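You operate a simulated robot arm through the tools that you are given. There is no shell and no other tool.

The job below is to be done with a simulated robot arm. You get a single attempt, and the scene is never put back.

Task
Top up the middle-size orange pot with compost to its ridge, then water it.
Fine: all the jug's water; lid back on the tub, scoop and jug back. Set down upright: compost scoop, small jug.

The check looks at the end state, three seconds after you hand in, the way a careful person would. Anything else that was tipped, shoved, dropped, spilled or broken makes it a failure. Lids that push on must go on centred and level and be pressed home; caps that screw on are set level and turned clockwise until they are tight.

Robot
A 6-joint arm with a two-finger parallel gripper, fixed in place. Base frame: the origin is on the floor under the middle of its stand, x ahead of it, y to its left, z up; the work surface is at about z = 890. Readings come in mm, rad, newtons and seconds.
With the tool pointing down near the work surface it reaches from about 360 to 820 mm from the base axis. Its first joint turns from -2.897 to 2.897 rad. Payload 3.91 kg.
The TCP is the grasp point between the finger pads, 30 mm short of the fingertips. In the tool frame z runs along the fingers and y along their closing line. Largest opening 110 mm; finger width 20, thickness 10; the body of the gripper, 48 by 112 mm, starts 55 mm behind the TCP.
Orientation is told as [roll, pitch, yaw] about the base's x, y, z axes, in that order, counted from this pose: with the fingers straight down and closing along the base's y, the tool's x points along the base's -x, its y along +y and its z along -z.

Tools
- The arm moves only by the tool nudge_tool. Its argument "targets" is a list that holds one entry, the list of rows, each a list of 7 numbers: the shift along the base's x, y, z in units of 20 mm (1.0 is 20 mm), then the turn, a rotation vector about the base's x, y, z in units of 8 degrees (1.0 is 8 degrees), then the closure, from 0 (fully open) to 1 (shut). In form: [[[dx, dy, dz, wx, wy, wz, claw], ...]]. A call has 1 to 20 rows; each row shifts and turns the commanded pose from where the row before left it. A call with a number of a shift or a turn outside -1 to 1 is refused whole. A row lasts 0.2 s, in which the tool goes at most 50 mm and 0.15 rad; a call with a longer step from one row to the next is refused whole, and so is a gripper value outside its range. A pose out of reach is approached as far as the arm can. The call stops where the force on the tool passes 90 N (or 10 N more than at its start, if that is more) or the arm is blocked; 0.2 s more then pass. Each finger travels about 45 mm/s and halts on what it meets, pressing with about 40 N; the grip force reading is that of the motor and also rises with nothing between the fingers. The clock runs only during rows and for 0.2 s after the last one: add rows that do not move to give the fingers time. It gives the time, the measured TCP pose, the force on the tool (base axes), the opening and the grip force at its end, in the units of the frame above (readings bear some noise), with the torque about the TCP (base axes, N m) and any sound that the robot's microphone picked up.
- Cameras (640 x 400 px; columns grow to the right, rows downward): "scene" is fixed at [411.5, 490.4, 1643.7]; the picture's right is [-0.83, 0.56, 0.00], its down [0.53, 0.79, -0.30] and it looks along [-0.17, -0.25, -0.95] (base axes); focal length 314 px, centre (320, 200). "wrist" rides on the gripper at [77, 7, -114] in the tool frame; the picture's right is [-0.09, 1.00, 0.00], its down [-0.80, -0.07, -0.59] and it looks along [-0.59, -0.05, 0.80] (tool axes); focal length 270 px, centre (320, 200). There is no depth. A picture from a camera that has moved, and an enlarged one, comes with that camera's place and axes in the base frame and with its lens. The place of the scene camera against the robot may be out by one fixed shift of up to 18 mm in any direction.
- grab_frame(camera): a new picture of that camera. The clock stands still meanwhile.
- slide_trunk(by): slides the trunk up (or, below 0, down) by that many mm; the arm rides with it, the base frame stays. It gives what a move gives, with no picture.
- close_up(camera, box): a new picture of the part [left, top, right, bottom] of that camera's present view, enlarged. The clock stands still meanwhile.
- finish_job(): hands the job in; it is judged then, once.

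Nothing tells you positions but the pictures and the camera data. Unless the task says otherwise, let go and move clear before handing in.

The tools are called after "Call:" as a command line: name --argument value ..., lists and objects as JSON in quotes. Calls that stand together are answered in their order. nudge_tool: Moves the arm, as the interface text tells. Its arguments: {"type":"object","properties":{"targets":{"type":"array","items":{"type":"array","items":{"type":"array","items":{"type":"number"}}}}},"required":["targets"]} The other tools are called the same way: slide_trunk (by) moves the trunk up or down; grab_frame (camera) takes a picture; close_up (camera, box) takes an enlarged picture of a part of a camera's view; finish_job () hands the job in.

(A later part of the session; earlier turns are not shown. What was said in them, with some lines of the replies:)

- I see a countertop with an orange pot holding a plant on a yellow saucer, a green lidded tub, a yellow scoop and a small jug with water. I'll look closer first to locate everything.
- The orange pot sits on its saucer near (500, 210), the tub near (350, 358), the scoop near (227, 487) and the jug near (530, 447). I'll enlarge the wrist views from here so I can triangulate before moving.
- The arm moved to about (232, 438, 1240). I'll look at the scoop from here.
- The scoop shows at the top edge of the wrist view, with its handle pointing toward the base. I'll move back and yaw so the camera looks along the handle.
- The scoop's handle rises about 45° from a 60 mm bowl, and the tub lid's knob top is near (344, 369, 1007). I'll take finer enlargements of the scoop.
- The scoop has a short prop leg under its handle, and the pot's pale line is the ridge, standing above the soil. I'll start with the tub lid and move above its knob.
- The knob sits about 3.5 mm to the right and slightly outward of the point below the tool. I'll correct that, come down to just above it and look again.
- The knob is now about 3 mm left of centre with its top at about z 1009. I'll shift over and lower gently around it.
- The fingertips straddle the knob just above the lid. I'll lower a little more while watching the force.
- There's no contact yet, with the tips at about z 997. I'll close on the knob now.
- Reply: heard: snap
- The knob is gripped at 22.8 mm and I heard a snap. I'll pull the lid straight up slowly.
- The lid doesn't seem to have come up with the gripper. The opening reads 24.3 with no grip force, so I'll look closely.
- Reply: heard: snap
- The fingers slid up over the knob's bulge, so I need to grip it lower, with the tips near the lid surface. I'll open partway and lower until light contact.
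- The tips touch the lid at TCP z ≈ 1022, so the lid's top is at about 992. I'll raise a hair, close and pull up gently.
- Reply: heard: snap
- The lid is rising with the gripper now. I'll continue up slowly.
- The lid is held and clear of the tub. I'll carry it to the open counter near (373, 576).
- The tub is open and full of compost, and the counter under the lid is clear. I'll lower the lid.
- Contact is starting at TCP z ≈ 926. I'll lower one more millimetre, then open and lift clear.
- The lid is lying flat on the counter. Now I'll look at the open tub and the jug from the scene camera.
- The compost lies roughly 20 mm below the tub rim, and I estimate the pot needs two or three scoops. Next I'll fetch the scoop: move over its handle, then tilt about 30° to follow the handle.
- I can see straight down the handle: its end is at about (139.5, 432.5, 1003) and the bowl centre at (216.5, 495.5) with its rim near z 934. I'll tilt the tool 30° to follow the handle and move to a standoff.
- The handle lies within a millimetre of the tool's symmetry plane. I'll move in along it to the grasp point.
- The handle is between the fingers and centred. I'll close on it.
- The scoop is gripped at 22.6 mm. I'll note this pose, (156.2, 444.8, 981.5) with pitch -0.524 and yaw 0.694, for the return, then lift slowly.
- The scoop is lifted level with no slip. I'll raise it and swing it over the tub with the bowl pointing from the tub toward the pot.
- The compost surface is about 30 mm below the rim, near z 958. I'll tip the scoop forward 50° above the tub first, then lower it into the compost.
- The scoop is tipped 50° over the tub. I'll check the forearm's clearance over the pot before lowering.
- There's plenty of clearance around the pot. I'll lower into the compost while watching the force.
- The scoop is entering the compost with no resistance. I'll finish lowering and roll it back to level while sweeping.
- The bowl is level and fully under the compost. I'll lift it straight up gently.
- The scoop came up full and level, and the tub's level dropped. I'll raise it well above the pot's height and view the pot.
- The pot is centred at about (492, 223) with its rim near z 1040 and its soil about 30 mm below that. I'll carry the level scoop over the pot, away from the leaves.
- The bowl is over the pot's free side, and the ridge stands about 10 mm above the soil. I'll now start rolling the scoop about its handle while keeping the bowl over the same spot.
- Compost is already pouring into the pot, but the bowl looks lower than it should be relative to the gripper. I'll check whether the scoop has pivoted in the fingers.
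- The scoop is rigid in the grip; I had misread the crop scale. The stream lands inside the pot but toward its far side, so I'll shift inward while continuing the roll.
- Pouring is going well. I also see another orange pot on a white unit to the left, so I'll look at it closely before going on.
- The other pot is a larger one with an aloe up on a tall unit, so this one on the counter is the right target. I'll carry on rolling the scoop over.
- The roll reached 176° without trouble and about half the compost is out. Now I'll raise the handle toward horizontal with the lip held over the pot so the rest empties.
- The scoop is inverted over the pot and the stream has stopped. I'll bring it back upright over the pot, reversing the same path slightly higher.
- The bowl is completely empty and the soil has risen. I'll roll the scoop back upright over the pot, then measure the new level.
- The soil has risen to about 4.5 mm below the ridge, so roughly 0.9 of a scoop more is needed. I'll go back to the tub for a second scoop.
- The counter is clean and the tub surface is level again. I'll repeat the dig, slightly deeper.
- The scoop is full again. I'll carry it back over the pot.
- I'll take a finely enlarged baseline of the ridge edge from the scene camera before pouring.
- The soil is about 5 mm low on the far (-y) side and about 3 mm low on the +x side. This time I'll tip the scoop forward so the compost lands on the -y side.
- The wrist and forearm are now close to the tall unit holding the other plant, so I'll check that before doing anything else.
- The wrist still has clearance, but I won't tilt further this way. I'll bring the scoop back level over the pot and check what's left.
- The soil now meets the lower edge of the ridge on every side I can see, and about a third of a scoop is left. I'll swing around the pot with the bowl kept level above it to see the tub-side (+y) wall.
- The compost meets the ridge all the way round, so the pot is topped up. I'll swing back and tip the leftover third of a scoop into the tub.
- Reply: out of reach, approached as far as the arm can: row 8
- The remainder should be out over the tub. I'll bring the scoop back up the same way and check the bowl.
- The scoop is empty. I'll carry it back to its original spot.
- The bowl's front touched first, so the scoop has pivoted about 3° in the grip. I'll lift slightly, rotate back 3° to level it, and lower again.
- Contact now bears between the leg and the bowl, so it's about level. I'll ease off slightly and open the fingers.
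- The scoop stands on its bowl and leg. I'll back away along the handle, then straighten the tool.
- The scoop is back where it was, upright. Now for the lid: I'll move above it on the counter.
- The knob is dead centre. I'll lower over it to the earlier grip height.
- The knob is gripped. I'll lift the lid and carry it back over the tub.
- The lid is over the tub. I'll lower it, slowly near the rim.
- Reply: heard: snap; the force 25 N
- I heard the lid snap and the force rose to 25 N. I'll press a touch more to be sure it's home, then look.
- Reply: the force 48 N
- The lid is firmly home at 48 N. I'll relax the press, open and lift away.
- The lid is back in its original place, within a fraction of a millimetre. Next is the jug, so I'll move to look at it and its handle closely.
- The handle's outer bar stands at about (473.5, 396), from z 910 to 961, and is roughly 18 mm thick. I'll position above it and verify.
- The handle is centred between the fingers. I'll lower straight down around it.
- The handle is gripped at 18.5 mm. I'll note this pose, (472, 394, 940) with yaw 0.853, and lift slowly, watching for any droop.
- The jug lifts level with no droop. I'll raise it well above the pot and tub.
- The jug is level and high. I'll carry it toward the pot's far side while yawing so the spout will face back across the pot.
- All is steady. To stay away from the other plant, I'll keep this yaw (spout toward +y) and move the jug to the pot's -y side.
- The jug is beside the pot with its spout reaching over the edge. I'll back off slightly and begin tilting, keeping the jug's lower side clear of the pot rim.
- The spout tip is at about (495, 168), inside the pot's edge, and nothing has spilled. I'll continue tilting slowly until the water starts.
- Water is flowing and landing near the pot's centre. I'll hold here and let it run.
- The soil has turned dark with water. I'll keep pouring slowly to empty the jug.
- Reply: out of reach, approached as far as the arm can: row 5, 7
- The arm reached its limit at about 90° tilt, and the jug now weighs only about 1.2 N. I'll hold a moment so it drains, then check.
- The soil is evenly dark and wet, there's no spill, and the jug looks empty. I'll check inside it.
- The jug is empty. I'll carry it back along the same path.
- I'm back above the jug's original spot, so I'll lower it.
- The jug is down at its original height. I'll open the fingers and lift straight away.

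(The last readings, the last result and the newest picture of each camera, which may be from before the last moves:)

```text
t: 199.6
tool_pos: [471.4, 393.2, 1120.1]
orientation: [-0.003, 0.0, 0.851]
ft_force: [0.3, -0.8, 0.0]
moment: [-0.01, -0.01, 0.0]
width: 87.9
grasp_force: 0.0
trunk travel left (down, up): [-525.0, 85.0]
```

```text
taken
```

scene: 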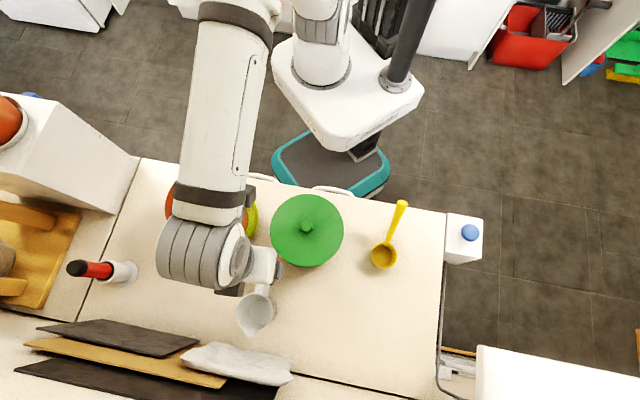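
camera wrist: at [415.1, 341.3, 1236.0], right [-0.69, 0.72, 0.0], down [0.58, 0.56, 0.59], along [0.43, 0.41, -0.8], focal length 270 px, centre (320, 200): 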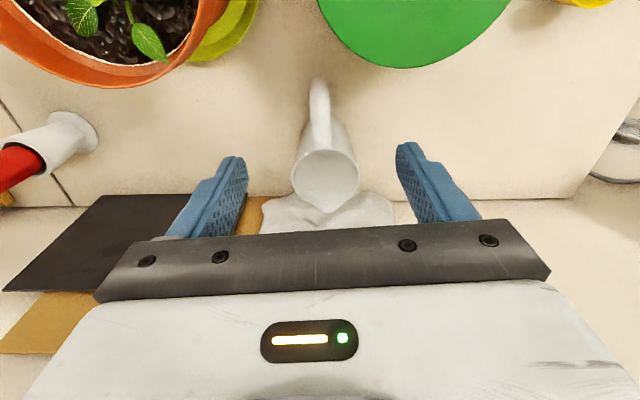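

The jug stands upright in place. I'll move the arm up and clear, then inspect everything.

Call:
nudge_tool --targets '[[[0, 0, 1, 0, 0, 0, 0.2], [0, 0, 1, 0, 0, 0, 0.2], [0, 0, 1, 0, 0, 0, 0.2], [0, 0, 1, 0, 0, 0, 0.2], [-0.6, -0.3, 1, 0, 0, -0.6, 0], [-0.7, -0.3, 1, 0, 0, -0.6, 0], [-0.7, -0.3, 1, 0, 0, -0.6, 0], [-0.7, -0.3, 1, 0, 0, -0.6, 0], [-0.7, -0.3, 1, 0, 0, -0.6, 0], [-0.7, -0.3, 1, 0, 0, -0.6, 0], [-0.7, -0.3, 0.5, 0, 0, -0.6, 0], [-0.7, -0.3, 0.5, 0, 0, -0.6, 0], [-0.7, -0.3, 0, 0, 0, -0.6, 0], [-0.7, -0.3, 0, 0, 0, -0.6, 0], [0, 0, 0, 0, 0, 0, 0]]]'

Call:
grab_frame --camera "scene"

Call:
grab_frame --camera "wrist"

Call:
close_up --camera "scene" --box '[130, 150, 290, 250]'

Call:
close_up --camera "scene" --box '[200, 240, 360, 340]'

Call:
close_up --camera "scene" --box '[340, 180, 500, 280]'

Call:
close_up --camera "scene" --box '[260, 170, 420, 270]'

```text
t: 202.8
tool_pos: [334.7, 333.2, 1341.5]
orientation: [-0.002, 0.001, 0.013]
ft_force: [-0.3, 0.6, 0.2]
moment: [-0.01, 0.0, 0.01]
width: 110.3
grasp_force: 0.0
trunk travel left (down, up): [-525.0, 85.0]
```

```text
taken
```

scene: 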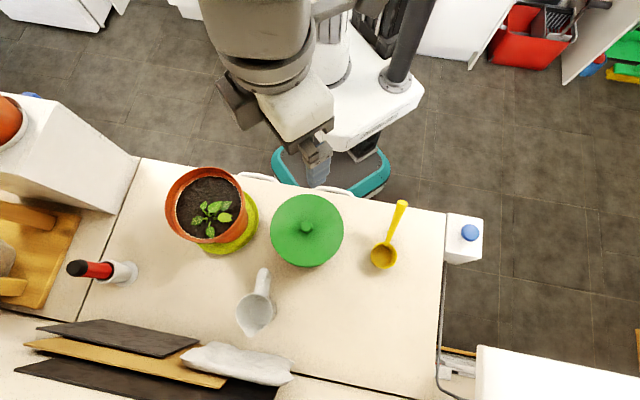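

```text
taken
camera wrist: at [257.0, 340.3, 1456.5], right [0.07, 1.0, 0.0], down [0.8, -0.06, 0.59], along [0.59, -0.05, -0.8], focal length 270 px, centre (320, 200)
```

wrist: 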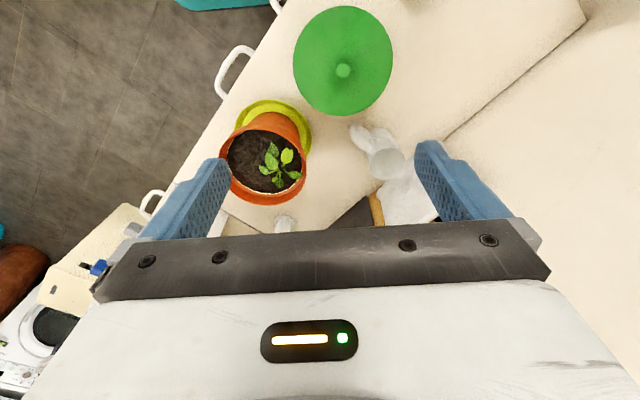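

```text
4.00 times, centred on (210, 200) of scene
camera zoom: at [411.5, 490.4, 1643.7], right [-0.83, 0.56, 0.0], down [0.53, 0.79, -0.3], along [-0.17, -0.25, -0.95], focal length 1254 px, centre (760, 200)
```

zoom: 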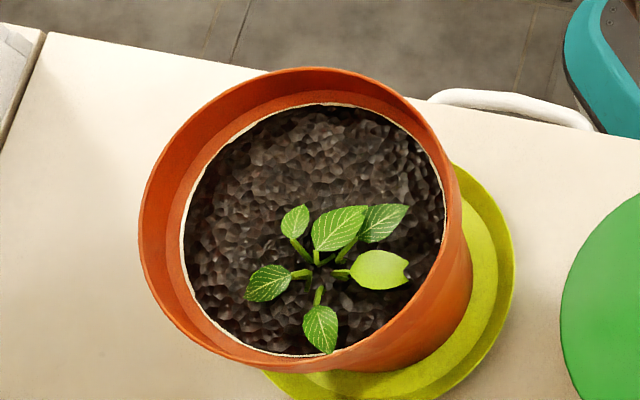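

```text
4.00 times, centred on (280, 290) of scene
camera zoom: at [411.5, 490.4, 1643.7], right [-0.83, 0.56, 0.0], down [0.53, 0.79, -0.3], along [-0.17, -0.25, -0.95], focal length 1254 px, centre (480, -160)
```

zoom: 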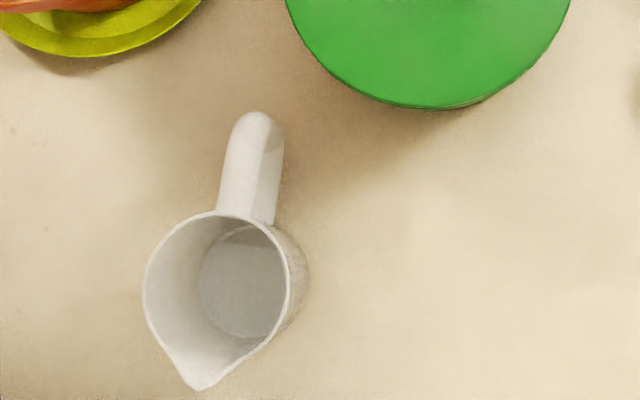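

```text
4.00 times, centred on (420, 230) of scene
camera zoom: at [411.5, 490.4, 1643.7], right [-0.83, 0.56, 0.0], down [0.53, 0.79, -0.3], along [-0.17, -0.25, -0.95], focal length 1254 px, centre (-80, 80)
```

zoom: 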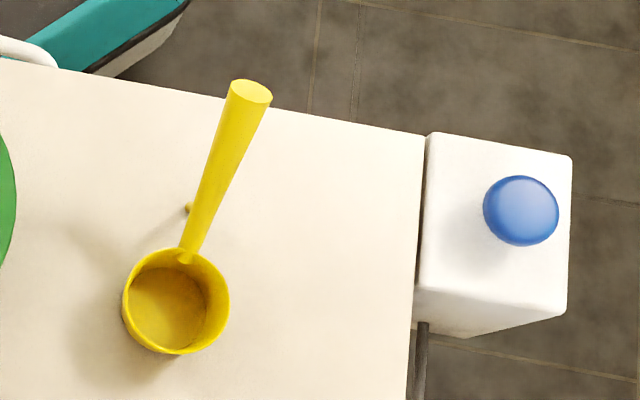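

```text
4.00 times, centred on (340, 220) of scene
camera zoom: at [411.5, 490.4, 1643.7], right [-0.83, 0.56, 0.0], down [0.53, 0.79, -0.3], along [-0.17, -0.25, -0.95], focal length 1254 px, centre (240, 120)
```

zoom: 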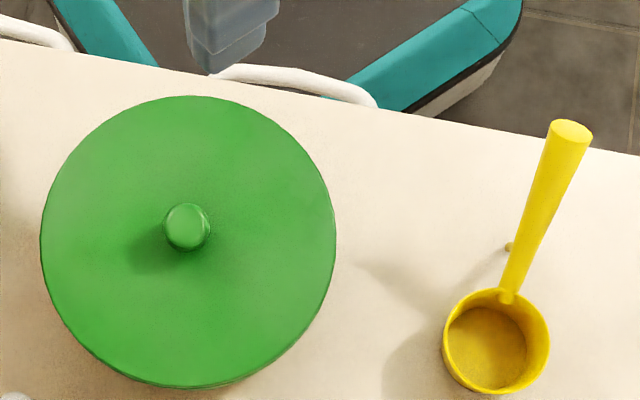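

Everything is in place: the jug and lid are back within about 1 mm and the scoop within about 8 mm of its original spot. I'll do a final check of the ridge level after watering and of the counter for spills.

Call:
close_up --camera "scene" --box '[174, 175, 222, 205]'

Call:
close_up --camera "scene" --box '[174, 205, 206, 225]'

Call:
close_up --camera "wrist" --box '[216, 110, 312, 210]'

Call:
close_up --camera "scene" --box '[60, 220, 300, 370]'

```text
13.33 times, centred on (198, 190) of scene
camera zoom: at [411.5, 490.4, 1643.7], right [-0.83, 0.56, 0.0], down [0.53, 0.79, -0.3], along [-0.17, -0.25, -0.95], focal length 4181 px, centre (1947, 333)
```

zoom: 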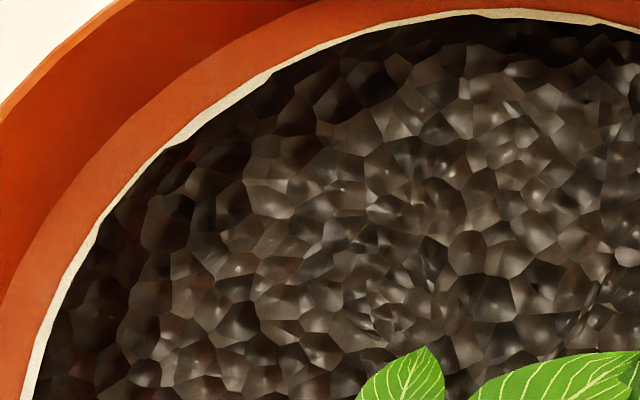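

```text
16.00 times, centred on (190, 215) of scene
camera zoom: at [411.5, 490.4, 1643.7], right [-0.83, 0.56, 0.0], down [0.53, 0.79, -0.3], along [-0.17, -0.25, -0.95], focal length 5017 px, centre (2400, -40)
```

zoom: 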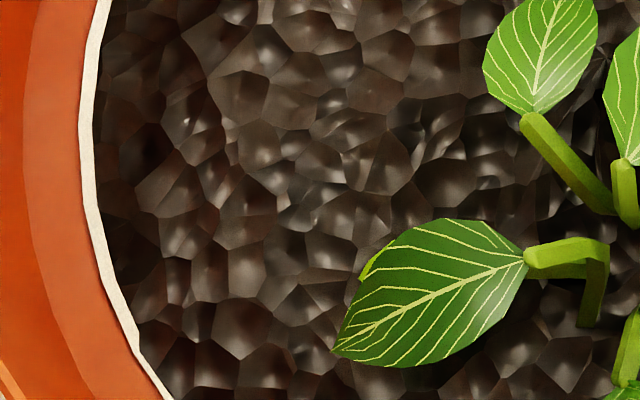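

```text
4.00 times, centred on (264, 160) of wrist
camera zoom: at [257.0, 340.3, 1456.5], right [0.07, 1.0, 0.0], down [0.8, -0.06, 0.59], along [0.59, -0.05, -0.8], focal length 1081 px, centre (544, 360)
```

zoom: 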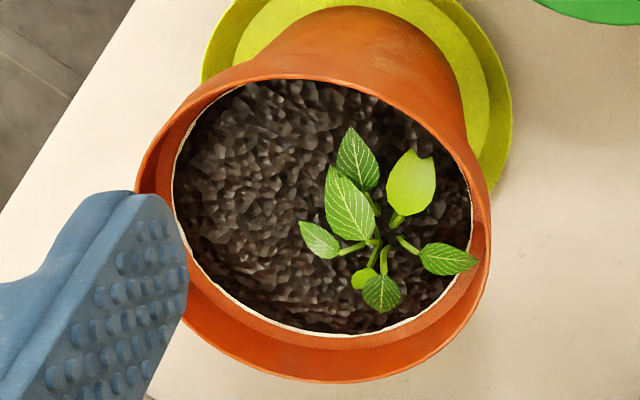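

```text
2.67 times, centred on (180, 295) of scene
camera zoom: at [411.5, 490.4, 1643.7], right [-0.83, 0.56, 0.0], down [0.53, 0.79, -0.3], along [-0.17, -0.25, -0.95], focal length 836 px, centre (693, -53)
```

zoom: 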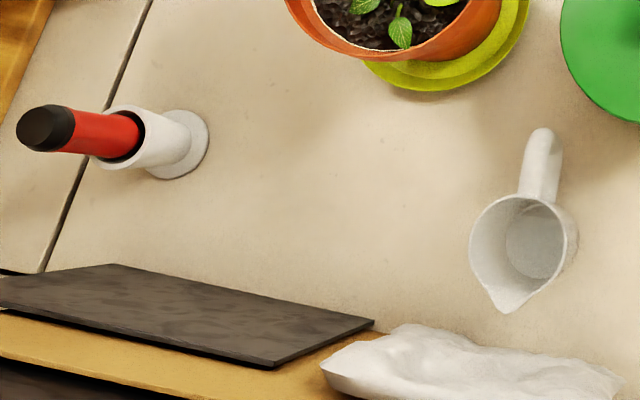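

The soil sits at the ridge all round and is evenly wet, and the counter is clean. The lid is pressed home, and the scoop and jug stand upright in their places with the arm clear, so I'm handing in.

Call:
finish_job

```text
The job is handed in.
```

The orange pot is topped up with compost to its ridge and watered. I handed the job in, but no result came back from the check.

- **Compost:** I used two scoops, less about a third of the second, which I tipped back into the tub. The compost meets the ridge on every side I could see.
- **Lime-green leaf:** the tip of the plant's plain lime-green leaf looks notched in the later pictures. The risen compost may be covering it.
- **Water:** I poured the whole jug in. The soil turned evenly dark, and I saw no water on the counter.
- **Tub lid:** the lid is back where it started. It snapped on, and I pressed it down with about 48 N.
- **Scoop:** it is upright and empty, about 8 mm from its original spot.
- **Jug:** it is upright and empty, within about 1 mm of its original spot.

I saw no compost spilled on the counter, nothing else looks moved, and the arm is clear of the work area.
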